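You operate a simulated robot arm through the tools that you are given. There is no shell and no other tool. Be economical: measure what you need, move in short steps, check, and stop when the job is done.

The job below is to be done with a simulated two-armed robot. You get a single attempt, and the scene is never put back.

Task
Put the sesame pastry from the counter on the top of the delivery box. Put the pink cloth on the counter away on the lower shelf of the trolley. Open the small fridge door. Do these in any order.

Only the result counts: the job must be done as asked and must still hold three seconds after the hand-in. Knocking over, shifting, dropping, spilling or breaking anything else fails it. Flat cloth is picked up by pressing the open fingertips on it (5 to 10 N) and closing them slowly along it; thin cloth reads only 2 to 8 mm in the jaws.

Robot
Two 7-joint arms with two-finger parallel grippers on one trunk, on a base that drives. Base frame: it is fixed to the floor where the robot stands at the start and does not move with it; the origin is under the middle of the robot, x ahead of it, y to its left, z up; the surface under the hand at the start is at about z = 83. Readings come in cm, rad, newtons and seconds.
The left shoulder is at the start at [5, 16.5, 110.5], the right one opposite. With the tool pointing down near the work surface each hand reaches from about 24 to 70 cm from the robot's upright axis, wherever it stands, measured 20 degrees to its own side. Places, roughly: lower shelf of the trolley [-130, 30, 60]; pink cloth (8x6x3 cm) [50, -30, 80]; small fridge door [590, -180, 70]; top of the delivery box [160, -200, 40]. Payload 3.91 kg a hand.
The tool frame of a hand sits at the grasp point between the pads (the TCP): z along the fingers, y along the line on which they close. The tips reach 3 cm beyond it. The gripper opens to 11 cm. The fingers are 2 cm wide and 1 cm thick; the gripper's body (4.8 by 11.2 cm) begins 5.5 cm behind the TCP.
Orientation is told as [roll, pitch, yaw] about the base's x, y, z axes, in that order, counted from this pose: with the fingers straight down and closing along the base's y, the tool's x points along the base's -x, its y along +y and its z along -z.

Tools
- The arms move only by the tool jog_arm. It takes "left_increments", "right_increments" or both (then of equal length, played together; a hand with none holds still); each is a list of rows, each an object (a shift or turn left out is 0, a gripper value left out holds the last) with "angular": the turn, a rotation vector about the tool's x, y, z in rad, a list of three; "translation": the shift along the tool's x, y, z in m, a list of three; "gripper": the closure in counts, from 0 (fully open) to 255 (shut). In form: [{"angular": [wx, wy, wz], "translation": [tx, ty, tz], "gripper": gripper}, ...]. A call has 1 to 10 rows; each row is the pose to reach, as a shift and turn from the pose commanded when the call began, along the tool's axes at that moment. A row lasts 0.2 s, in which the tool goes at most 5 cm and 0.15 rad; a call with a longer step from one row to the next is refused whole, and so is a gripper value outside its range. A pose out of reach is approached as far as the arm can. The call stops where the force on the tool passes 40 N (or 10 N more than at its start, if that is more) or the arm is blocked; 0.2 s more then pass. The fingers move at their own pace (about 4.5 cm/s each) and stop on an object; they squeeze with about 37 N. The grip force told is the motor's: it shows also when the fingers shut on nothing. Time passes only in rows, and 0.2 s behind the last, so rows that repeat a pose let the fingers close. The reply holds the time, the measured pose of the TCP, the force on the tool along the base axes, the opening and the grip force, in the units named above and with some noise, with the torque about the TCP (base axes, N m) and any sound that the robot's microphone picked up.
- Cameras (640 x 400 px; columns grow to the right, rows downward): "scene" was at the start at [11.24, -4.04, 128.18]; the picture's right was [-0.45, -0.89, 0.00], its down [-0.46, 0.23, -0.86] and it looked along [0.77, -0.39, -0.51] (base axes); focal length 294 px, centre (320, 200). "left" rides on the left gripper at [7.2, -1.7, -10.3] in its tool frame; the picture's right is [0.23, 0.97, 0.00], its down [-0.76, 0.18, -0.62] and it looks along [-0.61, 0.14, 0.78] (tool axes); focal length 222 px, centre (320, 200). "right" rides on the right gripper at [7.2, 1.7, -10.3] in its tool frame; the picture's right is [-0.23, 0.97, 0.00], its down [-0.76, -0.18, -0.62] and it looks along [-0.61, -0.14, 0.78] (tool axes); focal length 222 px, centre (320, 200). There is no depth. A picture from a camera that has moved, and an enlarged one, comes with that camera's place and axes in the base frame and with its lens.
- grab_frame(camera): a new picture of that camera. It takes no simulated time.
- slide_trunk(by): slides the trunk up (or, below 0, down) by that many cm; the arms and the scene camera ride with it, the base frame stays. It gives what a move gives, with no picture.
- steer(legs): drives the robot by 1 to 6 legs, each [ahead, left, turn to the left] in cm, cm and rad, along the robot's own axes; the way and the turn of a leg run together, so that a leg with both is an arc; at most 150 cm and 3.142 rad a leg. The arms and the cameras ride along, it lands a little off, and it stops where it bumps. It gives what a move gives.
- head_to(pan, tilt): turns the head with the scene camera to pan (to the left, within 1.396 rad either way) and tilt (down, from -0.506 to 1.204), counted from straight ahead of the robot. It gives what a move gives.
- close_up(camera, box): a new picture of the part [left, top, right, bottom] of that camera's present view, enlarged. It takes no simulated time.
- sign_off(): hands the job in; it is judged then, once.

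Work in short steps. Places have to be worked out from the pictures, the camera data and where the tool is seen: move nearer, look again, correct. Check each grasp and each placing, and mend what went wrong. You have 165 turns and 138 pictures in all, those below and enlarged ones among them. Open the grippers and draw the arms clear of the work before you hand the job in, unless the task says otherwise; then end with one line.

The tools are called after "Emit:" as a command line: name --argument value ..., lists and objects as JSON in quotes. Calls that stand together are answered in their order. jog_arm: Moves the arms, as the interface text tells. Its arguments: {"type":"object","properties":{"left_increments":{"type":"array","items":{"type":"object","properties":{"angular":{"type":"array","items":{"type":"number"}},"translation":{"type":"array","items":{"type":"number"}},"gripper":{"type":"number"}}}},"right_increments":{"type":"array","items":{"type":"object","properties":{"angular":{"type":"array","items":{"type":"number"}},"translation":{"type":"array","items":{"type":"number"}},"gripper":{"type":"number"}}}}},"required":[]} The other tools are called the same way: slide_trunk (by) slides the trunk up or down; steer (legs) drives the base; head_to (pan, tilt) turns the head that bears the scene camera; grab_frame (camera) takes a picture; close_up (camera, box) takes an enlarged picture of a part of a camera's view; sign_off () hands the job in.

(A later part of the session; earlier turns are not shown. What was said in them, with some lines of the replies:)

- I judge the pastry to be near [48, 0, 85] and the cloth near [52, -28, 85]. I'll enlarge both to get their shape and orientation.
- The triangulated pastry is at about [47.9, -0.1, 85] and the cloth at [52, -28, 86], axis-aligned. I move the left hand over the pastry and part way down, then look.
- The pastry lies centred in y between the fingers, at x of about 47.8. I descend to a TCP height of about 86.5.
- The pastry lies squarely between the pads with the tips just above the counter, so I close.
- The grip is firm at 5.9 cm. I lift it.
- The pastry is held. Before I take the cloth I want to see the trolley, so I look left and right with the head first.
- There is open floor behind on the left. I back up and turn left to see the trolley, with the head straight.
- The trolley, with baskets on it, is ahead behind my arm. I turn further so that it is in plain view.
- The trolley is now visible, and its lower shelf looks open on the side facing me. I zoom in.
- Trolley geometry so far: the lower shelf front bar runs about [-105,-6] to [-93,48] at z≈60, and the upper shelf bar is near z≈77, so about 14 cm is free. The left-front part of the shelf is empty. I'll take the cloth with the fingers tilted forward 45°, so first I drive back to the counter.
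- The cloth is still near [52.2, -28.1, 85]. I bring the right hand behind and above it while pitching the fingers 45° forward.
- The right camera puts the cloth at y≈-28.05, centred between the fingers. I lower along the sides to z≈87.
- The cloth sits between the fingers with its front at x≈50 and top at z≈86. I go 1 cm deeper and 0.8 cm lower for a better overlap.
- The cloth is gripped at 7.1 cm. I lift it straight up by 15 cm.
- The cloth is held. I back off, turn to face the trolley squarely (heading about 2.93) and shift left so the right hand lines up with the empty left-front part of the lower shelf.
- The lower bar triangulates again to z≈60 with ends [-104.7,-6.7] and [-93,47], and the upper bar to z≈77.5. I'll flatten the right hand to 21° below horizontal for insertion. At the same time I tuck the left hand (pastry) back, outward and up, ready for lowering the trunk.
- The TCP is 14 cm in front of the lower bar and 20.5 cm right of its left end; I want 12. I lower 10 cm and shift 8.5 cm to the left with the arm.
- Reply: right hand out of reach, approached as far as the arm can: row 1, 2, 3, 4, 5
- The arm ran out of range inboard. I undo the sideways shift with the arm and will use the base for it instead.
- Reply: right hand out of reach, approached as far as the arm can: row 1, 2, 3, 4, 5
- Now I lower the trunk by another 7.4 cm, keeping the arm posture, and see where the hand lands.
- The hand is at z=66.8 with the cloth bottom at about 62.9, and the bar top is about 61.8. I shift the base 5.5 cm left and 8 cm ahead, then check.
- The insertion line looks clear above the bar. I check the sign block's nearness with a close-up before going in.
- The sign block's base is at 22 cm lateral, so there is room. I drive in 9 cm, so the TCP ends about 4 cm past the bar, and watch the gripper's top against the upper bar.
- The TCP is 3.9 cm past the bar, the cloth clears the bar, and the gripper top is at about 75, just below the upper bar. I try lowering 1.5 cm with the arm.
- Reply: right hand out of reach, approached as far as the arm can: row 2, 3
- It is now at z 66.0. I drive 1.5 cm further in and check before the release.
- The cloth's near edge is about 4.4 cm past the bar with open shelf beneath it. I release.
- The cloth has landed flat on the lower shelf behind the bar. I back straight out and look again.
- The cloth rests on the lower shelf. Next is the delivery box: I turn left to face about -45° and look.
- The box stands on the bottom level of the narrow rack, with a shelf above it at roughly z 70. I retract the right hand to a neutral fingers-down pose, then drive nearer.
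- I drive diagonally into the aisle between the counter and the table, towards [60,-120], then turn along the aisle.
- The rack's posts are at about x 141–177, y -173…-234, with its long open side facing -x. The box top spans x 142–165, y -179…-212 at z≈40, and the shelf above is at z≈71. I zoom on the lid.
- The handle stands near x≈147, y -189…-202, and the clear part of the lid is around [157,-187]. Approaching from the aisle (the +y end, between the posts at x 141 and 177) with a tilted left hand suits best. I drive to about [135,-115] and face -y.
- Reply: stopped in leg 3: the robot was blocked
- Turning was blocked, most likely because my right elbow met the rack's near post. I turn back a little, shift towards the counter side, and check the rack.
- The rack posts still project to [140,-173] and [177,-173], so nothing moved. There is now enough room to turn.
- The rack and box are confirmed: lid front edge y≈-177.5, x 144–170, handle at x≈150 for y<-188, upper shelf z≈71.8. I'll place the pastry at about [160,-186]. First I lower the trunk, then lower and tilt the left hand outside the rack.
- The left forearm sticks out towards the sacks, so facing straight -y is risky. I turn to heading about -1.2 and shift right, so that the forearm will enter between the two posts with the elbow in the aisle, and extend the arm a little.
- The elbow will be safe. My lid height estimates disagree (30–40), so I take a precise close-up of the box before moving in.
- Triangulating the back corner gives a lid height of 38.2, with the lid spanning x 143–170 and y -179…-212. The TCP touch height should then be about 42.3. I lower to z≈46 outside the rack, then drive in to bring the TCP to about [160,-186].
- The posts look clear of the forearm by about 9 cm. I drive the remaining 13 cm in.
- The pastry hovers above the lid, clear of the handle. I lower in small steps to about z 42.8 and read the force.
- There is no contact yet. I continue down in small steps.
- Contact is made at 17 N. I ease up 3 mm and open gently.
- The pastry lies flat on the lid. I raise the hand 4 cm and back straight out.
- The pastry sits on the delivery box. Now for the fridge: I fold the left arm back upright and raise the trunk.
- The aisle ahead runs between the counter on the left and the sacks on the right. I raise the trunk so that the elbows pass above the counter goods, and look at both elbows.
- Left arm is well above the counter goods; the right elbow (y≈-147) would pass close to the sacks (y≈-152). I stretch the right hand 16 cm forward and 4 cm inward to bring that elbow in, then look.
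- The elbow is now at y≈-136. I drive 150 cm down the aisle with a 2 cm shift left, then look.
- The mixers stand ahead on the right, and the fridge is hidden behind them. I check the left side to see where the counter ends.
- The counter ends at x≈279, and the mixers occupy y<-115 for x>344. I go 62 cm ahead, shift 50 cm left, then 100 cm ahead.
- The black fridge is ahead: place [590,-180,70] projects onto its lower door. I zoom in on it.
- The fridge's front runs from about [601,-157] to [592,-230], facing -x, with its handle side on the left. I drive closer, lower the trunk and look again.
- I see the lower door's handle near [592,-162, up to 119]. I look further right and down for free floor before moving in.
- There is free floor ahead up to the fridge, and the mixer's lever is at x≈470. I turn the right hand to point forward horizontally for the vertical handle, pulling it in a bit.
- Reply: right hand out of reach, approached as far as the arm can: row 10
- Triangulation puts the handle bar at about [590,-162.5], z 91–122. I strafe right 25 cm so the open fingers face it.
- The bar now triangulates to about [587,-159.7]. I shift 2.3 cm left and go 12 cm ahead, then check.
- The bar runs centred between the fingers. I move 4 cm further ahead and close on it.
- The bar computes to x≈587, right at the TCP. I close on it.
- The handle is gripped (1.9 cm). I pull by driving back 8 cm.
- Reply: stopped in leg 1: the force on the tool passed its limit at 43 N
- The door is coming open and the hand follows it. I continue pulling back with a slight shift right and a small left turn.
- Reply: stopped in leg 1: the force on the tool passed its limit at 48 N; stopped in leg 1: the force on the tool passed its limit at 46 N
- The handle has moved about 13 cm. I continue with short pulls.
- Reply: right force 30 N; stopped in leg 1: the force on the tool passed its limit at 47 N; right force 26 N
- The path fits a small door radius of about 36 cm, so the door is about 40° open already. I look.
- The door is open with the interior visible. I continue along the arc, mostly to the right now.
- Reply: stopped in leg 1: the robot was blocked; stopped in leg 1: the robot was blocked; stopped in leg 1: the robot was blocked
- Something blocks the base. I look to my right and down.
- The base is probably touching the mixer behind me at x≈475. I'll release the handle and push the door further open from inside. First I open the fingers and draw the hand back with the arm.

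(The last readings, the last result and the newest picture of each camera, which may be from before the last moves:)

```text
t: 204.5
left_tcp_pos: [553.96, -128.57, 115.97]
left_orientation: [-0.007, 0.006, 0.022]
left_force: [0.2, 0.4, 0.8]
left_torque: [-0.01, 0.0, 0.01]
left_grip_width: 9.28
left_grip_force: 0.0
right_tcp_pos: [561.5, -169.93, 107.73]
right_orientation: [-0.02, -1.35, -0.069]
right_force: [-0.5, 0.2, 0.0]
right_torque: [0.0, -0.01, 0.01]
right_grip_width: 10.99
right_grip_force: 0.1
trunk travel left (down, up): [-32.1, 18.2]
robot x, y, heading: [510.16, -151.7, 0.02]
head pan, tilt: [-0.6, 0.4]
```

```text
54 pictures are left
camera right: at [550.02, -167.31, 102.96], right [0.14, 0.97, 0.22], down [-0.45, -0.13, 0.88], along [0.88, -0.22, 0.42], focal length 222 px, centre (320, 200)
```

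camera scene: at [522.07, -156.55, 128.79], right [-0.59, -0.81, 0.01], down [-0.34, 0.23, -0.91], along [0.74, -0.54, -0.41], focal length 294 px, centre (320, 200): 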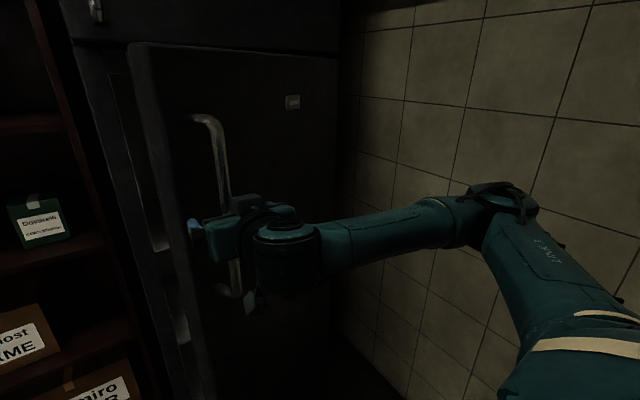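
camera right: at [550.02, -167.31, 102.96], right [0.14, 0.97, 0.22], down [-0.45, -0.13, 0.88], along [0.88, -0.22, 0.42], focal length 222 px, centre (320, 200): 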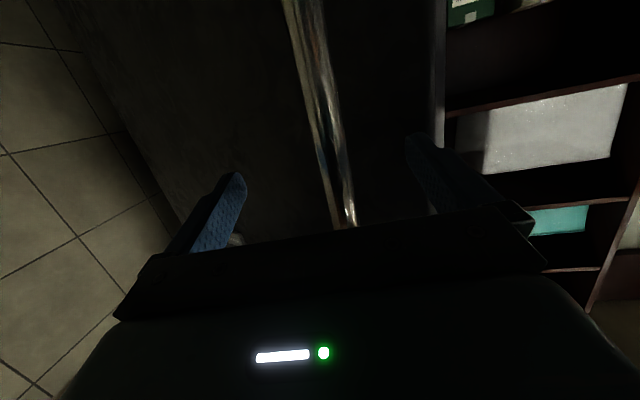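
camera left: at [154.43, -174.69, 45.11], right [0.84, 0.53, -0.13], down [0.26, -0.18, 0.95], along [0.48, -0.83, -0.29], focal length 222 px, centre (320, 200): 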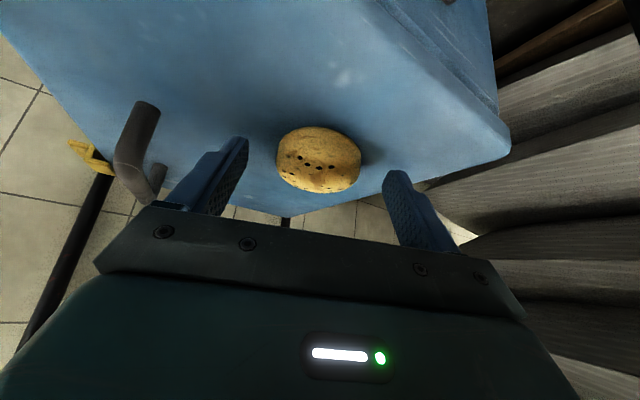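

The fingers are open around the bar. I withdraw the hand 10 cm along its axis with the arm.

Emit:
jog_arm --right_increments '[{"translation": [0, 0, -0.025]}, {"translation": [0, 0, -0.05]}, {"translation": [0, 0, -0.075]}, {"translation": [0, 0, -0.1]}, {"translation": [0, 0, -0.1]}]'

Emit:
grab_frame --camera "scene"

```text
t: 205.7
left_tcp_pos: [553.84, -128.57, 116.03]
left_orientation: [-0.009, 0.007, 0.021]
left_force: [0.4, 0.5, 0.9]
left_torque: [0.01, 0.01, 0.01]
left_grip_width: 9.29
left_grip_force: 0.1
right_tcp_pos: [555.57, -167.43, 110.82]
right_orientation: [-0.017, -1.346, -0.068]
right_force: [-0.4, -0.1, -0.8]
right_torque: [0.01, 0.03, -0.01]
right_grip_width: 11.0
right_grip_force: 0.1
right hand out of reach, approached as far as the arm can: row 3, 4, 5
trunk travel left (down, up): [-32.1, 18.2]
robot x, y, heading: [510.26, -151.92, 0.018]
head pan, tilt: [-0.6, 0.4]
```

```text
53 pictures are left
camera scene: at [522.1, -156.55, 128.85], right [-0.58, -0.81, 0.01], down [-0.33, 0.23, -0.91], along [0.74, -0.54, -0.4], focal length 294 px, centre (320, 200)
```

scene: 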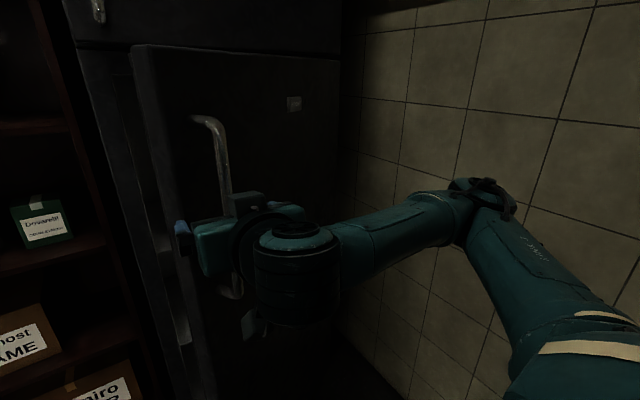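

The hand is clear of the bar (tips at x≈558.6, the door edge at about 561.5). I close the fingers and strafe left 22 cm past the door edge.

Emit:
jog_arm --right_increments '[{"gripper": 255}, {"gripper": 255}, {"gripper": 255}, {"gripper": 255}, {"gripper": 255}, {"gripper": 255}, {"gripper": 255}]'

Emit:
steer --legs '[[0, 24, 0]]'

Emit:
grab_frame --camera "scene"

Emit:
grab_frame --camera "right"

```text
t: 207.3
left_tcp_pos: [553.99, -128.62, 115.96]
left_orientation: [-0.005, 0.007, 0.021]
left_force: [-0.2, -0.4, 0.2]
left_torque: [-0.05, -0.02, 0.01]
left_grip_width: 9.27
left_grip_force: 0.0
right_tcp_pos: [555.64, -167.5, 110.87]
right_orientation: [-0.017, -1.347, -0.071]
right_force: [-1.0, -0.3, 0.1]
right_torque: [-0.01, 0.02, 0.03]
right_grip_width: 0.01
right_grip_force: 32.0
trunk travel left (down, up): [-32.1, 18.2]
robot x, y, heading: [510.6, -151.99, 0.021]
head pan, tilt: [-0.6, 0.4]
```

```text
t: 210.0
left_tcp_pos: [552.39, -105.04, 116.61]
left_orientation: [-0.001, -0.004, 0.02]
left_force: [-0.6, 0.6, -0.4]
left_torque: [0.03, -0.03, -0.01]
left_grip_width: 9.29
left_grip_force: 0.0
right_tcp_pos: [554.24, -143.88, 111.26]
right_orientation: [0.015, -1.36, -0.104]
right_force: [-1.0, -0.9, 1.0]
right_torque: [-0.01, -0.01, 0.01]
right_grip_width: 0.01
right_grip_force: 37.0
trunk travel left (down, up): [-32.1, 18.2]
robot x, y, heading: [509.92, -128.04, 0.019]
head pan, tilt: [-0.6, 0.4]
```

```text
52 pictures are left
camera scene: at [520.69, -132.8, 129.04], right [-0.55, -0.84, 0.0], down [-0.33, 0.21, -0.92], along [0.77, -0.5, -0.39], focal length 294 px, centre (320, 200)
```

scene: 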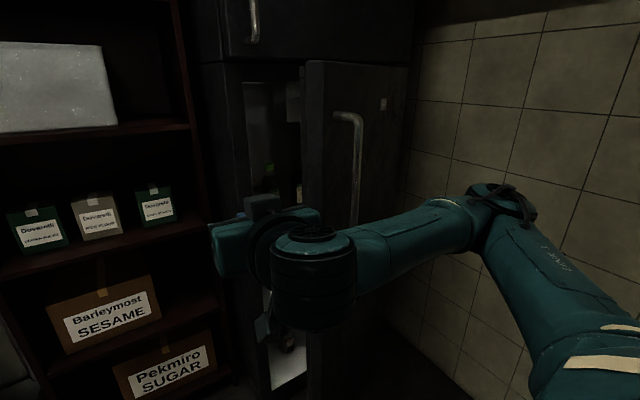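

```text
51 pictures are left
camera right: at [542.78, -141.2, 106.44], right [0.13, 0.97, 0.23], down [-0.46, -0.14, 0.88], along [0.88, -0.22, 0.43], focal length 222 px, centre (320, 200)
```

right: 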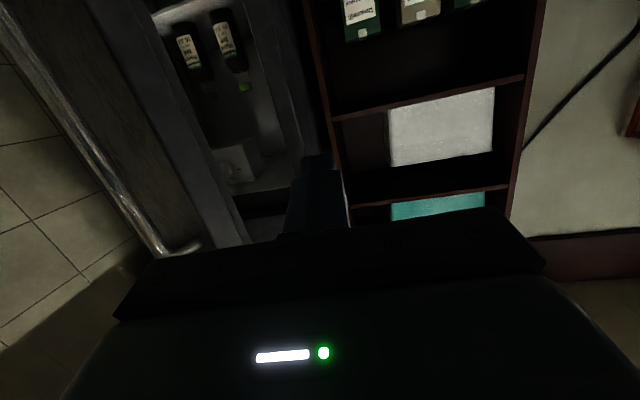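

The door stands at about 45–50° and the inside is visible, with bottles well back at x≥600. I advance 20 cm (tips to about x 577, short of the cabinet front) left of the door edge.

Emit:
steer --legs '[[20, 0, 0]]'

Emit:
grab_frame --camera "scene"

Emit:
grab_frame --camera "right"

```text
t: 211.6
left_tcp_pos: [572.36, -104.56, 116.6]
left_orientation: [-0.002, -0.004, 0.026]
left_force: [0.3, 0.2, -0.5]
left_torque: [0.01, 0.05, 0.0]
left_grip_width: 9.26
left_grip_force: 0.1
right_tcp_pos: [574.27, -143.3, 111.24]
right_orientation: [0.015, -1.358, -0.102]
right_force: [0.3, -0.3, -0.3]
right_torque: [0.0, 0.0, -0.05]
right_grip_width: 0.0
right_grip_force: 37.0
trunk travel left (down, up): [-32.1, 18.2]
robot x, y, heading: [529.51, -127.49, 0.025]
head pan, tilt: [-0.6, 0.4]
```

```text
50 pictures are left
camera scene: at [540.73, -132.35, 129.03], right [-0.55, -0.84, 0.0], down [-0.33, 0.21, -0.92], along [0.77, -0.5, -0.39], focal length 294 px, centre (320, 200)
```

scene: 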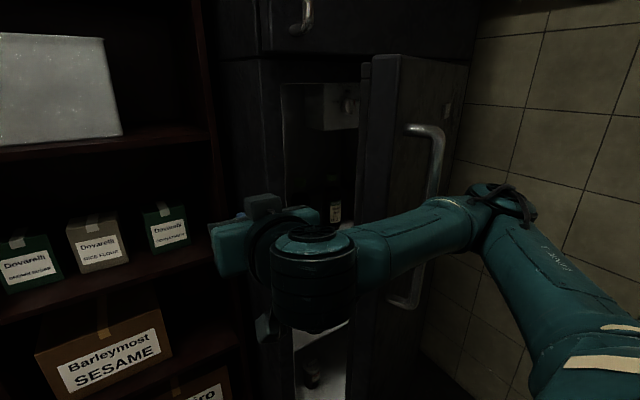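

```text
49 pictures are left
camera right: at [562.82, -140.69, 106.42], right [0.13, 0.97, 0.23], down [-0.46, -0.14, 0.88], along [0.88, -0.22, 0.43], focal length 222 px, centre (320, 200)
```

right: 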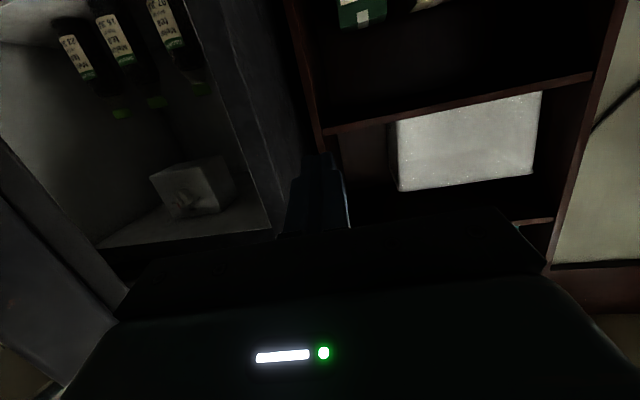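

The right forearm lies on the outer side of the door and would block it, so the left arm from a rotated stance is better. I back out and move clear to the left.

Emit:
steer --legs '[[-12, 0, 0], [0, 28, 0], [12, 0, 0]]'

Emit:
jog_arm --right_increments '[{"translation": [0, 0, 0], "angular": [0, 0.145, 0]}, {"translation": [-0.01, 0, -0.02], "angular": [0, 0.29, 0]}, {"translation": [-0.02, 0, -0.03], "angular": [0, 0.435, 0]}, {"translation": [-0.03, 0, -0.04], "angular": [0, 0.58, 0]}, {"translation": [-0.03, 0, -0.05], "angular": [0, 0.725, 0]}, {"translation": [-0.03, 0, -0.06], "angular": [0, 0.87, 0]}, {"translation": [-0.03, 0, -0.07], "angular": [0, 1.015, 0]}, {"translation": [-0.03, 0, -0.08], "angular": [0, 1.16, 0]}, {"translation": [-0.03, 0, -0.09], "angular": [0, 1.3, 0]}, {"translation": [-0.03, 0, -0.1], "angular": [0, 1.35, 0]}]'

```text
t: 216.3
left_tcp_pos: [571.6, -76.81, 116.61]
left_orientation: [-0.001, -0.002, 0.022]
left_force: [0.9, 0.3, 0.3]
left_torque: [0.03, 0.03, -0.03]
left_grip_width: 9.26
left_grip_force: 0.1
right_tcp_pos: [573.52, -115.6, 111.29]
right_orientation: [0.014, -1.359, -0.103]
right_force: [0.9, 0.1, 0.0]
right_torque: [0.02, 0.0, -0.01]
right_grip_width: 0.0
right_grip_force: 37.3
trunk travel left (down, up): [-32.1, 18.2]
robot x, y, heading: [529.03, -99.51, 0.019]
head pan, tilt: [-0.6, 0.4]
```

```text
t: 218.5
left_tcp_pos: [571.52, -76.83, 116.66]
left_orientation: [0.0, -0.005, 0.021]
left_force: [0.1, 0.8, -0.1]
left_torque: [0.02, 0.01, -0.01]
left_grip_width: 9.28
left_grip_force: 0.1
right_tcp_pos: [564.28, -114.87, 116.38]
right_orientation: [0.004, -0.006, -0.088]
right_force: [0.6, -0.3, 0.5]
right_torque: [0.01, 0.0, 0.03]
right_grip_width: 0.0
right_grip_force: 37.4
trunk travel left (down, up): [-32.1, 18.2]
robot x, y, heading: [529.04, -99.69, 0.023]
head pan, tilt: [-0.6, 0.4]
```

Both hands are neutral now. I turn right to heading about -1.2 and look at the door.

Emit:
steer --legs '[[0, 0, -1.22]]'

Emit:
head_to --pan 0.3 --tilt 0.4

Emit:
grab_frame --camera "scene"

```text
t: 222.0
left_tcp_pos: [564.51, -132.06, 116.67]
left_orientation: [-0.001, -0.005, -1.21]
left_force: [-0.3, 0.4, 0.4]
left_torque: [0.0, -0.03, -0.03]
left_grip_width: 9.29
left_grip_force: 0.0
right_tcp_pos: [526.34, -138.01, 116.23]
right_orientation: [0.004, -0.008, -1.316]
right_force: [0.0, -1.1, 0.4]
right_torque: [0.04, 0.03, 0.01]
right_grip_width: 0.0
right_grip_force: 37.6
trunk travel left (down, up): [-32.1, 18.2]
robot x, y, heading: [528.99, -99.81, -1.209]
head pan, tilt: [-0.6, 0.4]
```

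```text
t: 223.2
left_tcp_pos: [564.45, -132.02, 116.62]
left_orientation: [0.0, -0.006, -1.208]
left_force: [0.2, 0.3, 0.8]
left_torque: [-0.04, 0.04, 0.01]
left_grip_width: 9.26
left_grip_force: 0.1
right_tcp_pos: [526.35, -138.0, 116.18]
right_orientation: [0.004, -0.008, -1.316]
right_force: [-0.6, -0.3, 0.0]
right_torque: [0.01, -0.03, 0.02]
right_grip_width: 0.0
right_grip_force: 37.4
trunk travel left (down, up): [-32.1, 18.2]
robot x, y, heading: [529.24, -99.17, -1.205]
head pan, tilt: [0.3, 0.4]
```

```text
48 pictures are left
camera scene: at [535.82, -109.53, 129.04], right [-0.79, -0.61, 0.0], down [-0.24, 0.31, -0.92], along [0.57, -0.73, -0.39], focal length 294 px, centre (320, 200)
```

scene: 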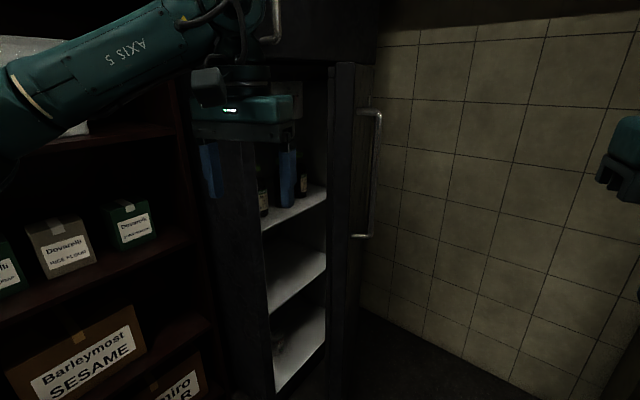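

The open door edge is clear in view. I close the left gripper, stretch it 14 cm forward and lower it 8 cm, bringing it just before the gap.

Emit:
jog_arm --left_increments '[{"translation": [-0.035, 0, 0.02], "gripper": 255}, {"translation": [-0.07, 0, 0.04], "gripper": 255}, {"translation": [-0.105, 0, 0.06]}, {"translation": [-0.14, 0, 0.08]}, {"translation": [-0.14, 0, 0.08]}, {"translation": [-0.14, 0, 0.08]}]'

Emit:
steer --legs '[[6, 5.5, 0]]'

Emit:
grab_frame --camera "scene"

Emit:
grab_frame --camera "left"

```text
t: 224.6
left_tcp_pos: [569.44, -145.19, 108.86]
left_orientation: [-0.001, -0.005, -1.207]
left_force: [0.8, 1.1, -0.5]
left_torque: [0.04, 0.05, -0.01]
left_grip_width: 0.0
left_grip_force: 31.0
right_tcp_pos: [526.34, -138.02, 116.19]
right_orientation: [0.005, -0.008, -1.316]
right_force: [0.1, 0.5, 0.5]
right_torque: [-0.01, -0.01, -0.01]
right_grip_width: 0.01
right_grip_force: 37.0
trunk travel left (down, up): [-32.1, 18.2]
robot x, y, heading: [529.05, -99.34, -1.208]
head pan, tilt: [0.3, 0.4]
```

```text
t: 225.7
left_tcp_pos: [576.68, -148.93, 108.94]
left_orientation: [-0.001, -0.006, -1.207]
left_force: [0.3, -0.9, -0.9]
left_torque: [0.0, -0.03, -0.01]
left_grip_width: 0.0
left_grip_force: 37.2
right_tcp_pos: [533.59, -141.79, 116.19]
right_orientation: [0.003, -0.009, -1.317]
right_force: [0.2, 0.3, 0.3]
right_torque: [0.0, -0.01, -0.02]
right_grip_width: 0.0
right_grip_force: 36.9
trunk travel left (down, up): [-32.1, 18.2]
robot x, y, heading: [535.95, -103.11, -1.208]
head pan, tilt: [0.3, 0.4]
```

```text
47 pictures are left
camera scene: at [543.05, -113.21, 129.03], right [-0.79, -0.62, 0.0], down [-0.24, 0.31, -0.92], along [0.57, -0.73, -0.39], focal length 294 px, centre (320, 200)
```

scene: 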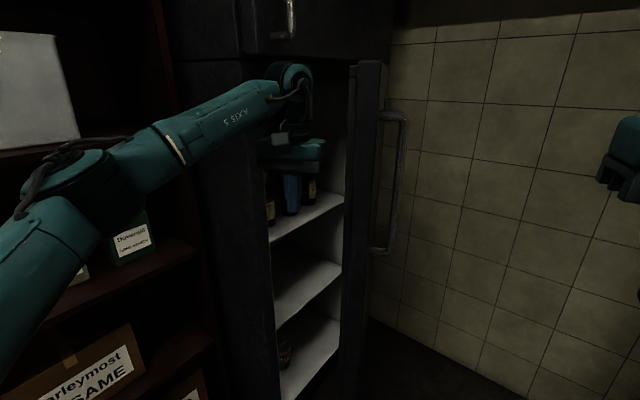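

```text
46 pictures are left
camera left: at [572.43, -142.66, 119.19], right [0.83, 0.56, 0.0], down [0.44, -0.65, 0.63], along [0.35, -0.52, -0.78], focal length 222 px, centre (320, 200)
```

left: 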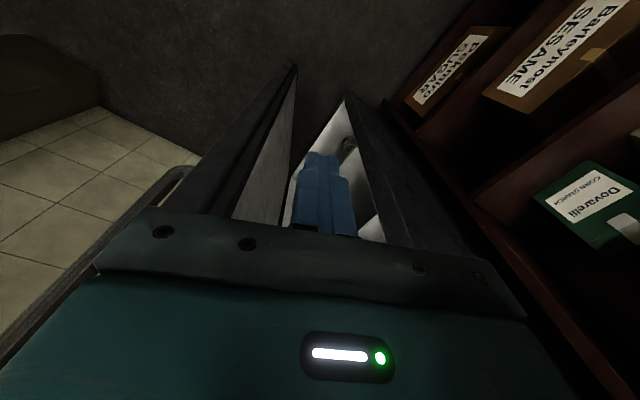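

The fingers are in the gap between the cabinet wall and the door's inner face. I push the door along its opening direction by driving diagonally.

Emit:
steer --legs '[[8, -7, 0]]'

Emit:
steer --legs '[[8, -7, 0]]'

Emit:
grab_frame --camera "scene"

```text
t: 227.0
left_tcp_pos: [573.32, -156.47, 108.94]
left_orientation: [0.003, 0.01, -1.227]
left_force: [-2.6, 5.9, 0.8]
left_torque: [-0.49, -0.34, -0.28]
left_grip_width: 0.01
left_grip_force: 37.2
right_tcp_pos: [530.31, -149.66, 116.27]
right_orientation: [0.005, -0.01, -1.315]
right_force: [0.1, 0.0, 0.1]
right_torque: [-0.02, 0.0, -0.02]
right_grip_width: 0.02
right_grip_force: 37.3
trunk travel left (down, up): [-32.1, 18.2]
robot x, y, heading: [533.34, -110.87, -1.211]
head pan, tilt: [0.3, 0.4]
stopped in leg 1: the force on the tool passed its limit at 72 N (the readings are from after the stop); the commanded pose is now the measured one
```

```text
t: 227.8
left_tcp_pos: [572.84, -156.62, 109.02]
left_orientation: [0.009, 0.022, -1.244]
left_force: [-8.5, 18.3, -1.8]
left_torque: [-1.8, -0.96, -0.82]
left_grip_width: 0.0
left_grip_force: 37.5
right_tcp_pos: [530.09, -150.26, 116.34]
right_orientation: [0.005, -0.012, -1.312]
right_force: [-1.2, -0.3, -0.2]
right_torque: [0.0, 0.0, -0.04]
right_grip_width: 0.0
right_grip_force: 36.9
trunk travel left (down, up): [-32.1, 18.2]
robot x, y, heading: [532.2, -111.57, -1.204]
head pan, tilt: [0.3, 0.4]
stopped in leg 1: the force on the tool passed its limit at 61 N (the readings are from after the stop); the commanded pose is now the measured one
```

```text
45 pictures are left
camera scene: at [539.41, -121.67, 129.08], right [-0.79, -0.62, 0.0], down [-0.24, 0.3, -0.92], along [0.57, -0.73, -0.39], focal length 294 px, centre (320, 200)
```

scene: 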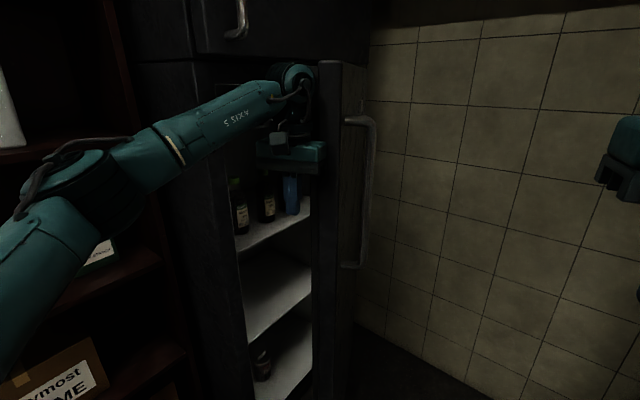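

The push met a hard stop. I check what the hand is touching.

Emit:
grab_frame --camera "left"

Emit:
close_up --camera "scene" --box '[200, 40, 420, 280]'

```text
44 pictures are left
camera left: at [568.74, -150.54, 119.51], right [0.85, 0.53, 0.01], down [0.41, -0.68, 0.61], along [0.33, -0.51, -0.79], focal length 222 px, centre (320, 200)
```

left: 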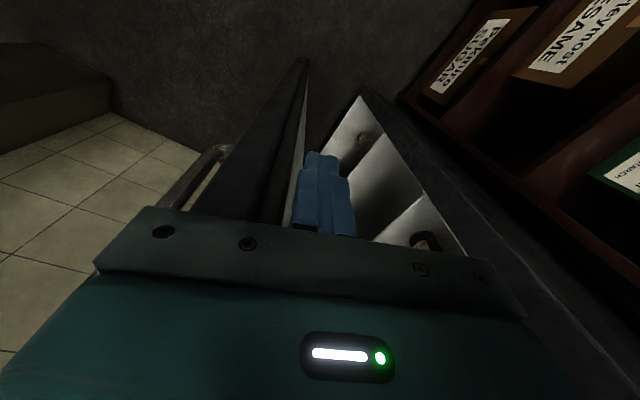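

```text
1.67 times, centred on (310, 160) of scene
camera zoom: at [539.41, -121.67, 129.08], right [-0.79, -0.62, 0.0], down [-0.24, 0.3, -0.92], along [0.57, -0.73, -0.39], focal length 491 px, centre (337, 267)
```

zoom: 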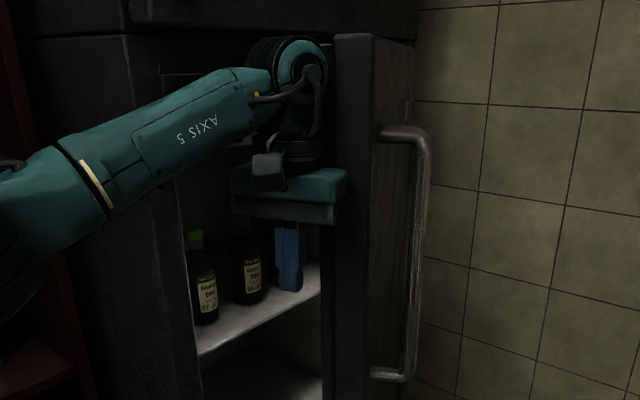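

The gripper body is pressing on the end face of the door edge, so there is no opening torque. I back off 3 cm, move 8 cm deeper in +x, then push in pure -y against the inner face.

Emit:
steer --legs '[[-4, 1.5, 0], [2.5, 7, 0]]'

Emit:
grab_frame --camera "left"

Emit:
close_up --camera "scene" --box '[200, 40, 420, 280]'

```text
t: 229.5
left_tcp_pos: [580.33, -152.5, 108.9]
left_orientation: [0.007, 0.026, -1.24]
left_force: [-0.5, 0.5, 0.3]
left_torque: [0.01, 0.01, -0.01]
left_grip_width: 0.0
left_grip_force: 37.1
right_tcp_pos: [537.59, -145.92, 116.14]
right_orientation: [0.004, -0.007, -1.314]
right_force: [-0.2, 0.2, 0.4]
right_torque: [0.02, -0.01, 0.01]
right_grip_width: 0.0
right_grip_force: 37.1
trunk travel left (down, up): [-32.1, 18.2]
robot x, y, heading: [539.95, -107.54, -1.206]
head pan, tilt: [0.3, 0.4]
```

```text
42 pictures are left
camera left: at [576.33, -146.39, 119.26], right [0.85, 0.53, 0.01], down [0.42, -0.68, 0.61], along [0.33, -0.51, -0.8], focal length 222 px, centre (320, 200)
```

left: 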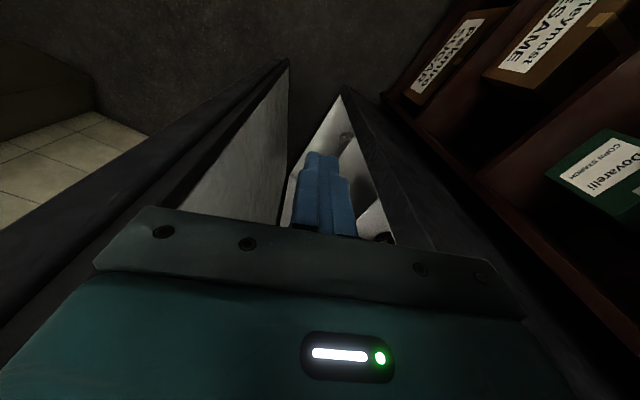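

```text
1.67 times, centred on (310, 160) of scene
camera zoom: at [546.98, -117.45, 129.04], right [-0.79, -0.62, 0.0], down [-0.24, 0.31, -0.92], along [0.57, -0.72, -0.39], focal length 491 px, centre (337, 267)
```

zoom: 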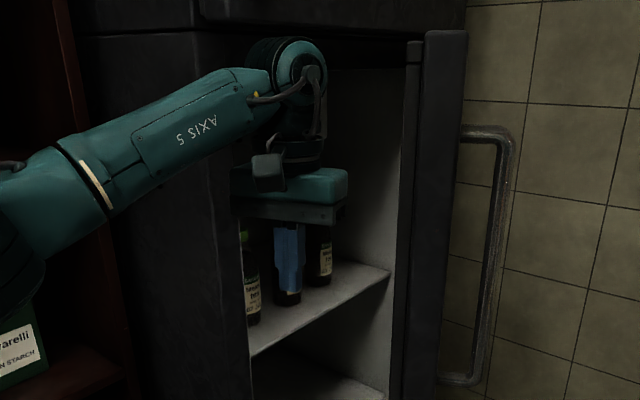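

Now the hand is inside the door edge. I push in -y in two steps.

Emit:
steer --legs '[[7.5, -3.5, 0]]'

Emit:
steer --legs '[[6, -3, 0]]'

Emit:
grab_frame --camera "scene"

```text
t: 230.6
left_tcp_pos: [579.91, -160.62, 108.71]
left_orientation: [0.01, 0.024, -1.239]
left_force: [-0.3, -1.6, 0.2]
left_torque: [0.01, -0.01, -0.02]
left_grip_width: 0.0
left_grip_force: 36.4
right_tcp_pos: [536.96, -154.17, 116.09]
right_orientation: [0.004, -0.007, -1.315]
right_force: [-0.3, 0.6, 0.3]
right_torque: [0.01, 0.02, 0.01]
right_grip_width: 0.01
right_grip_force: 37.2
trunk travel left (down, up): [-32.1, 18.2]
robot x, y, heading: [539.16, -115.58, -1.207]
head pan, tilt: [0.3, 0.4]
```

```text
t: 231.6
left_tcp_pos: [579.18, -167.16, 108.92]
left_orientation: [0.009, 0.024, -1.236]
left_force: [-0.4, 0.3, -0.4]
left_torque: [0.03, -0.04, 0.03]
left_grip_width: 0.0
left_grip_force: 37.2
right_tcp_pos: [536.46, -160.73, 116.22]
right_orientation: [0.003, -0.007, -1.313]
right_force: [-0.6, -0.7, 0.2]
right_torque: [0.02, -0.01, -0.04]
right_grip_width: 0.0
right_grip_force: 36.9
trunk travel left (down, up): [-32.1, 18.2]
robot x, y, heading: [538.7, -122.33, -1.202]
head pan, tilt: [0.3, 0.4]
```

```text
40 pictures are left
camera scene: at [545.68, -132.21, 129.03], right [-0.79, -0.62, 0.0], down [-0.24, 0.31, -0.92], along [0.57, -0.72, -0.39], focal length 294 px, centre (320, 200)
```

scene: 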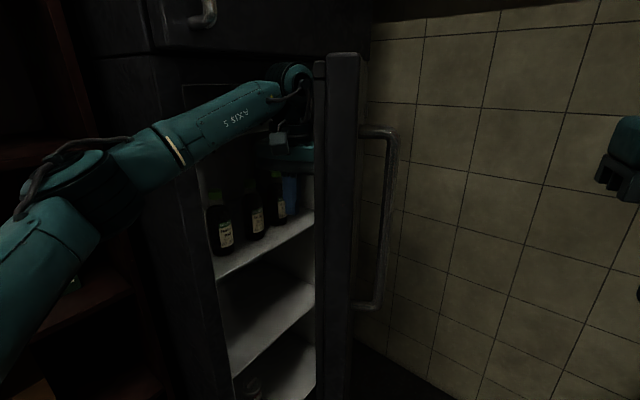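

The hand is now behind the door's inner face. I continue pushing.

Emit:
steer --legs '[[5, -4.5, 0]]'

Emit:
steer --legs '[[5, -4.5, 0]]'

Emit:
grab_frame --camera "scene"

```text
t: 232.7
left_tcp_pos: [576.78, -173.27, 108.85]
left_orientation: [0.008, 0.024, -1.238]
left_force: [-0.1, 0.7, 0.0]
left_torque: [0.03, 0.01, 0.01]
left_grip_width: 0.01
left_grip_force: 37.3
right_tcp_pos: [533.9, -166.99, 116.28]
right_orientation: [0.003, -0.009, -1.313]
right_force: [-0.3, 0.2, 0.7]
right_torque: [-0.01, -0.01, 0.01]
right_grip_width: 0.0
right_grip_force: 37.3
trunk travel left (down, up): [-32.1, 18.2]
robot x, y, heading: [536.22, -128.19, -1.201]
head pan, tilt: [0.3, 0.4]
```

```text
t: 233.8
left_tcp_pos: [574.4, -179.49, 108.89]
left_orientation: [0.009, 0.025, -1.239]
left_force: [-1.0, 0.6, -0.3]
left_torque: [0.05, 0.0, -0.01]
left_grip_width: 0.0
left_grip_force: 37.2
right_tcp_pos: [531.52, -173.15, 116.18]
right_orientation: [0.005, -0.008, -1.314]
right_force: [0.0, 0.4, -0.1]
right_torque: [0.02, 0.0, -0.02]
right_grip_width: 0.0
right_grip_force: 37.4
trunk travel left (down, up): [-32.1, 18.2]
robot x, y, heading: [533.34, -134.33, -1.206]
head pan, tilt: [0.3, 0.4]
```

```text
39 pictures are left
camera scene: at [540.73, -144.63, 129.03], right [-0.79, -0.62, 0.0], down [-0.24, 0.31, -0.92], along [0.57, -0.72, -0.39], focal length 294 px, centre (320, 200)
```

scene: 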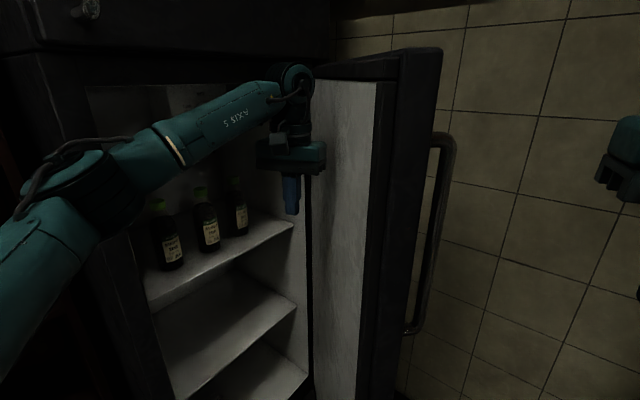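

The door is at roughly 60° and moving freely. I keep pushing in -y.

Emit:
steer --legs '[[6.5, -2.5, 0]]'

Emit:
steer --legs '[[6.5, -2.5, 0]]'

Emit:
grab_frame --camera "scene"

```text
t: 234.8
left_tcp_pos: [574.28, -186.69, 108.87]
left_orientation: [0.009, 0.024, -1.237]
left_force: [-0.2, -0.2, -0.5]
left_torque: [0.01, -0.02, 0.01]
left_grip_width: 0.0
left_grip_force: 36.8
right_tcp_pos: [531.46, -180.26, 116.24]
right_orientation: [0.003, -0.008, -1.313]
right_force: [-0.9, -1.4, -0.2]
right_torque: [0.02, -0.03, 0.01]
right_grip_width: 0.0
right_grip_force: 37.4
trunk travel left (down, up): [-32.1, 18.2]
robot x, y, heading: [533.59, -141.6, -1.202]
head pan, tilt: [0.3, 0.4]
```

```text
t: 235.8
left_tcp_pos: [574.35, -193.58, 108.7]
left_orientation: [0.008, 0.026, -1.238]
left_force: [1.0, -0.2, 0.1]
left_torque: [0.03, -0.05, -0.01]
left_grip_width: 0.03
left_grip_force: 36.8
right_tcp_pos: [531.48, -187.16, 116.26]
right_orientation: [0.004, -0.009, -1.315]
right_force: [-0.4, 0.2, -0.6]
right_torque: [0.01, 0.02, -0.02]
right_grip_width: 0.0
right_grip_force: 36.9
trunk travel left (down, up): [-32.1, 18.2]
robot x, y, heading: [533.7, -148.61, -1.206]
head pan, tilt: [0.3, 0.4]
```

```text
38 pictures are left
camera scene: at [540.81, -158.71, 129.03], right [-0.79, -0.62, 0.0], down [-0.24, 0.31, -0.92], along [0.57, -0.72, -0.39], focal length 294 px, centre (320, 200)
```

scene: 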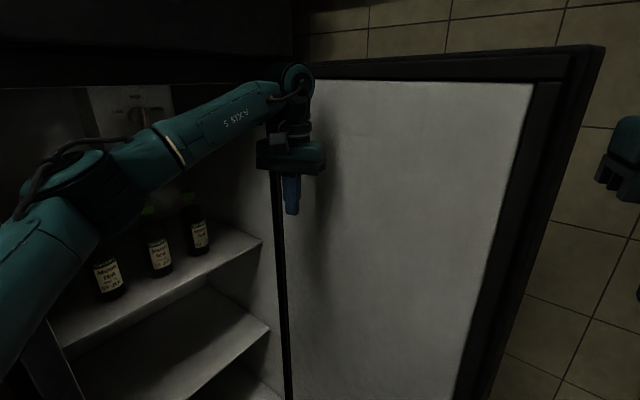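

The door is now swung to about 80–90°. I withdraw the hand straight back in +y along the path I came.

Emit:
steer --legs '[[-42, 16, 0]]'

Emit:
head_to --pan 0.2 --tilt 0.5

Emit:
grab_frame --camera "scene"

```text
t: 238.5
left_tcp_pos: [574.32, -148.23, 108.82]
left_orientation: [0.006, 0.024, -1.233]
left_force: [0.6, 0.3, 0.7]
left_torque: [0.01, -0.02, 0.01]
left_grip_width: 0.01
left_grip_force: 36.9
right_tcp_pos: [531.21, -141.94, 116.3]
right_orientation: [0.003, -0.009, -1.308]
right_force: [1.0, -0.8, -0.8]
right_torque: [-0.02, -0.03, -0.01]
right_grip_width: 0.02
right_grip_force: 37.4
trunk travel left (down, up): [-32.1, 18.2]
robot x, y, heading: [533.54, -103.36, -1.205]
head pan, tilt: [0.3, 0.4]
```

```text
t: 239.2
left_tcp_pos: [574.08, -148.19, 108.79]
left_orientation: [0.009, 0.024, -1.234]
left_force: [1.0, 0.8, 0.0]
left_torque: [0.01, -0.02, -0.04]
left_grip_width: 0.0
left_grip_force: 37.3
right_tcp_pos: [531.34, -141.91, 116.26]
right_orientation: [0.003, -0.011, -1.306]
right_force: [-0.7, -0.4, 0.4]
right_torque: [0.01, -0.02, -0.01]
right_grip_width: 0.0
right_grip_force: 36.8
trunk travel left (down, up): [-32.1, 18.2]
robot x, y, heading: [533.5, -103.55, -1.203]
head pan, tilt: [0.201, 0.499]
```

```text
37 pictures are left
camera scene: at [539.74, -113.76, 128.13], right [-0.84, -0.54, 0.0], down [-0.26, 0.4, -0.88], along [0.47, -0.74, -0.48], focal length 294 px, centre (320, 200)
```

scene: 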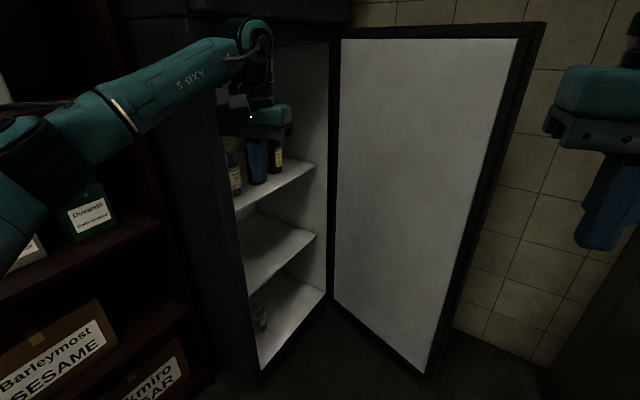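

The door stands wide open. I back away further, open both grippers and draw the arms clear.

Emit:
steer --legs '[[-25, 0, 0]]'

Emit:
jog_arm --left_increments '[{"translation": [0.03, 0, 0], "gripper": 0}, {"translation": [0.06, 0, 0], "gripper": 0}, {"translation": [0.1, 0, 0], "gripper": 0}, {"translation": [0.1, 0, 0], "gripper": 0}, {"translation": [0.1, 0, 0], "gripper": 0}, {"translation": [0.1, 0, 0], "gripper": 0}, {"translation": [0.1, 0, 0], "gripper": 0}]' --right_increments '[{"gripper": 0}, {"gripper": 0}, {"gripper": 0}, {"gripper": 0}, {"gripper": 0}, {"gripper": 0}, {"gripper": 0}]'

Emit:
grab_frame --camera "scene"

Emit:
head_to --pan -0.9 --tilt 0.5

Emit:
grab_frame --camera "scene"

```text
t: 241.0
left_tcp_pos: [565.19, -124.59, 108.81]
left_orientation: [0.008, 0.025, -1.231]
left_force: [0.3, -0.5, 0.7]
left_torque: [0.0, -0.01, -0.01]
left_grip_width: 0.0
left_grip_force: 36.5
right_tcp_pos: [522.19, -118.43, 116.27]
right_orientation: [0.004, -0.01, -1.305]
right_force: [0.6, 0.3, 0.4]
right_torque: [-0.03, 0.0, 0.0]
right_grip_width: 0.0
right_grip_force: 37.2
trunk travel left (down, up): [-32.1, 18.2]
robot x, y, heading: [524.49, -79.7, -1.199]
head pan, tilt: [0.201, 0.499]
```

```text
t: 242.6
left_tcp_pos: [561.63, -115.21, 109.14]
left_orientation: [0.007, 0.025, -1.229]
left_force: [-0.5, -0.4, 0.1]
left_torque: [0.01, 0.0, 0.01]
left_grip_width: 11.03
left_grip_force: 0.1
right_tcp_pos: [522.37, -118.43, 116.29]
right_orientation: [0.002, -0.011, -1.304]
right_force: [0.1, 0.4, 0.5]
right_torque: [0.01, -0.02, 0.02]
right_grip_width: 10.99
right_grip_force: 0.0
trunk travel left (down, up): [-32.1, 18.2]
robot x, y, heading: [524.24, -79.69, -1.202]
head pan, tilt: [0.201, 0.499]
```

```text
36 pictures are left
camera scene: at [530.61, -90.23, 128.13], right [-0.84, -0.54, 0.0], down [-0.26, 0.4, -0.88], along [0.48, -0.74, -0.48], focal length 294 px, centre (320, 200)
```

scene: 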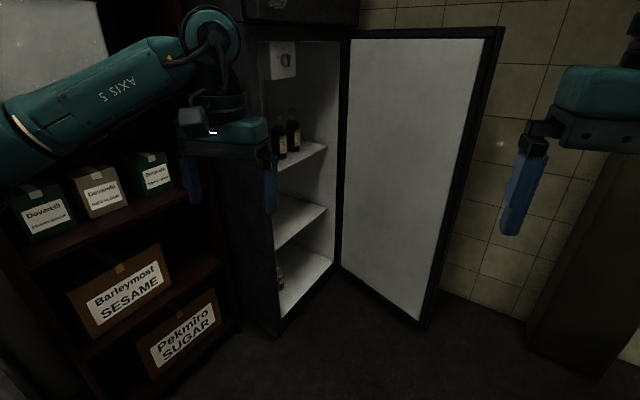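

```text
t: 244.0
left_tcp_pos: [561.8, -115.16, 109.1]
left_orientation: [0.007, 0.024, -1.23]
left_force: [0.1, -0.2, 0.3]
left_torque: [0.0, -0.01, 0.01]
left_grip_width: 11.01
left_grip_force: 0.1
right_tcp_pos: [522.26, -118.42, 116.3]
right_orientation: [0.004, -0.01, -1.304]
right_force: [-0.1, -0.5, -0.2]
right_torque: [0.01, 0.0, 0.04]
right_grip_width: 10.99
right_grip_force: 0.1
trunk travel left (down, up): [-32.1, 18.2]
robot x, y, heading: [524.44, -80.1, -1.199]
head pan, tilt: [-0.901, 0.499]
```

```text
35 pictures are left
camera scene: at [521.1, -90.45, 128.13], right [-0.86, 0.5, 0.0], down [0.24, 0.41, -0.88], along [-0.44, -0.76, -0.48], focal length 294 px, centre (320, 200)
```

scene: 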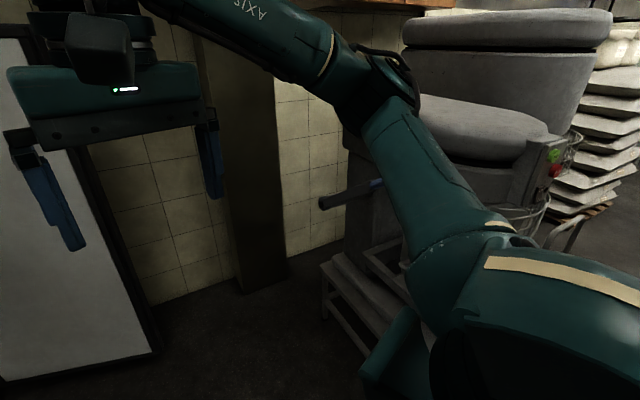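

The mixers stand normally and a fixed pillar is probably what I brushed. The door is open, the cloth and the pastry are in place, the grippers are open and clear, so I hand in.

Emit:
sign_off

```text
The job is handed in.
```

I put the sesame pastry on top of the delivery box and the pink cloth on the trolley's lower shelf, and opened the small fridge door wide. On the way my arm touched the rack post and the robot was blocked once near the fridge, but nothing looked moved in the pictures.
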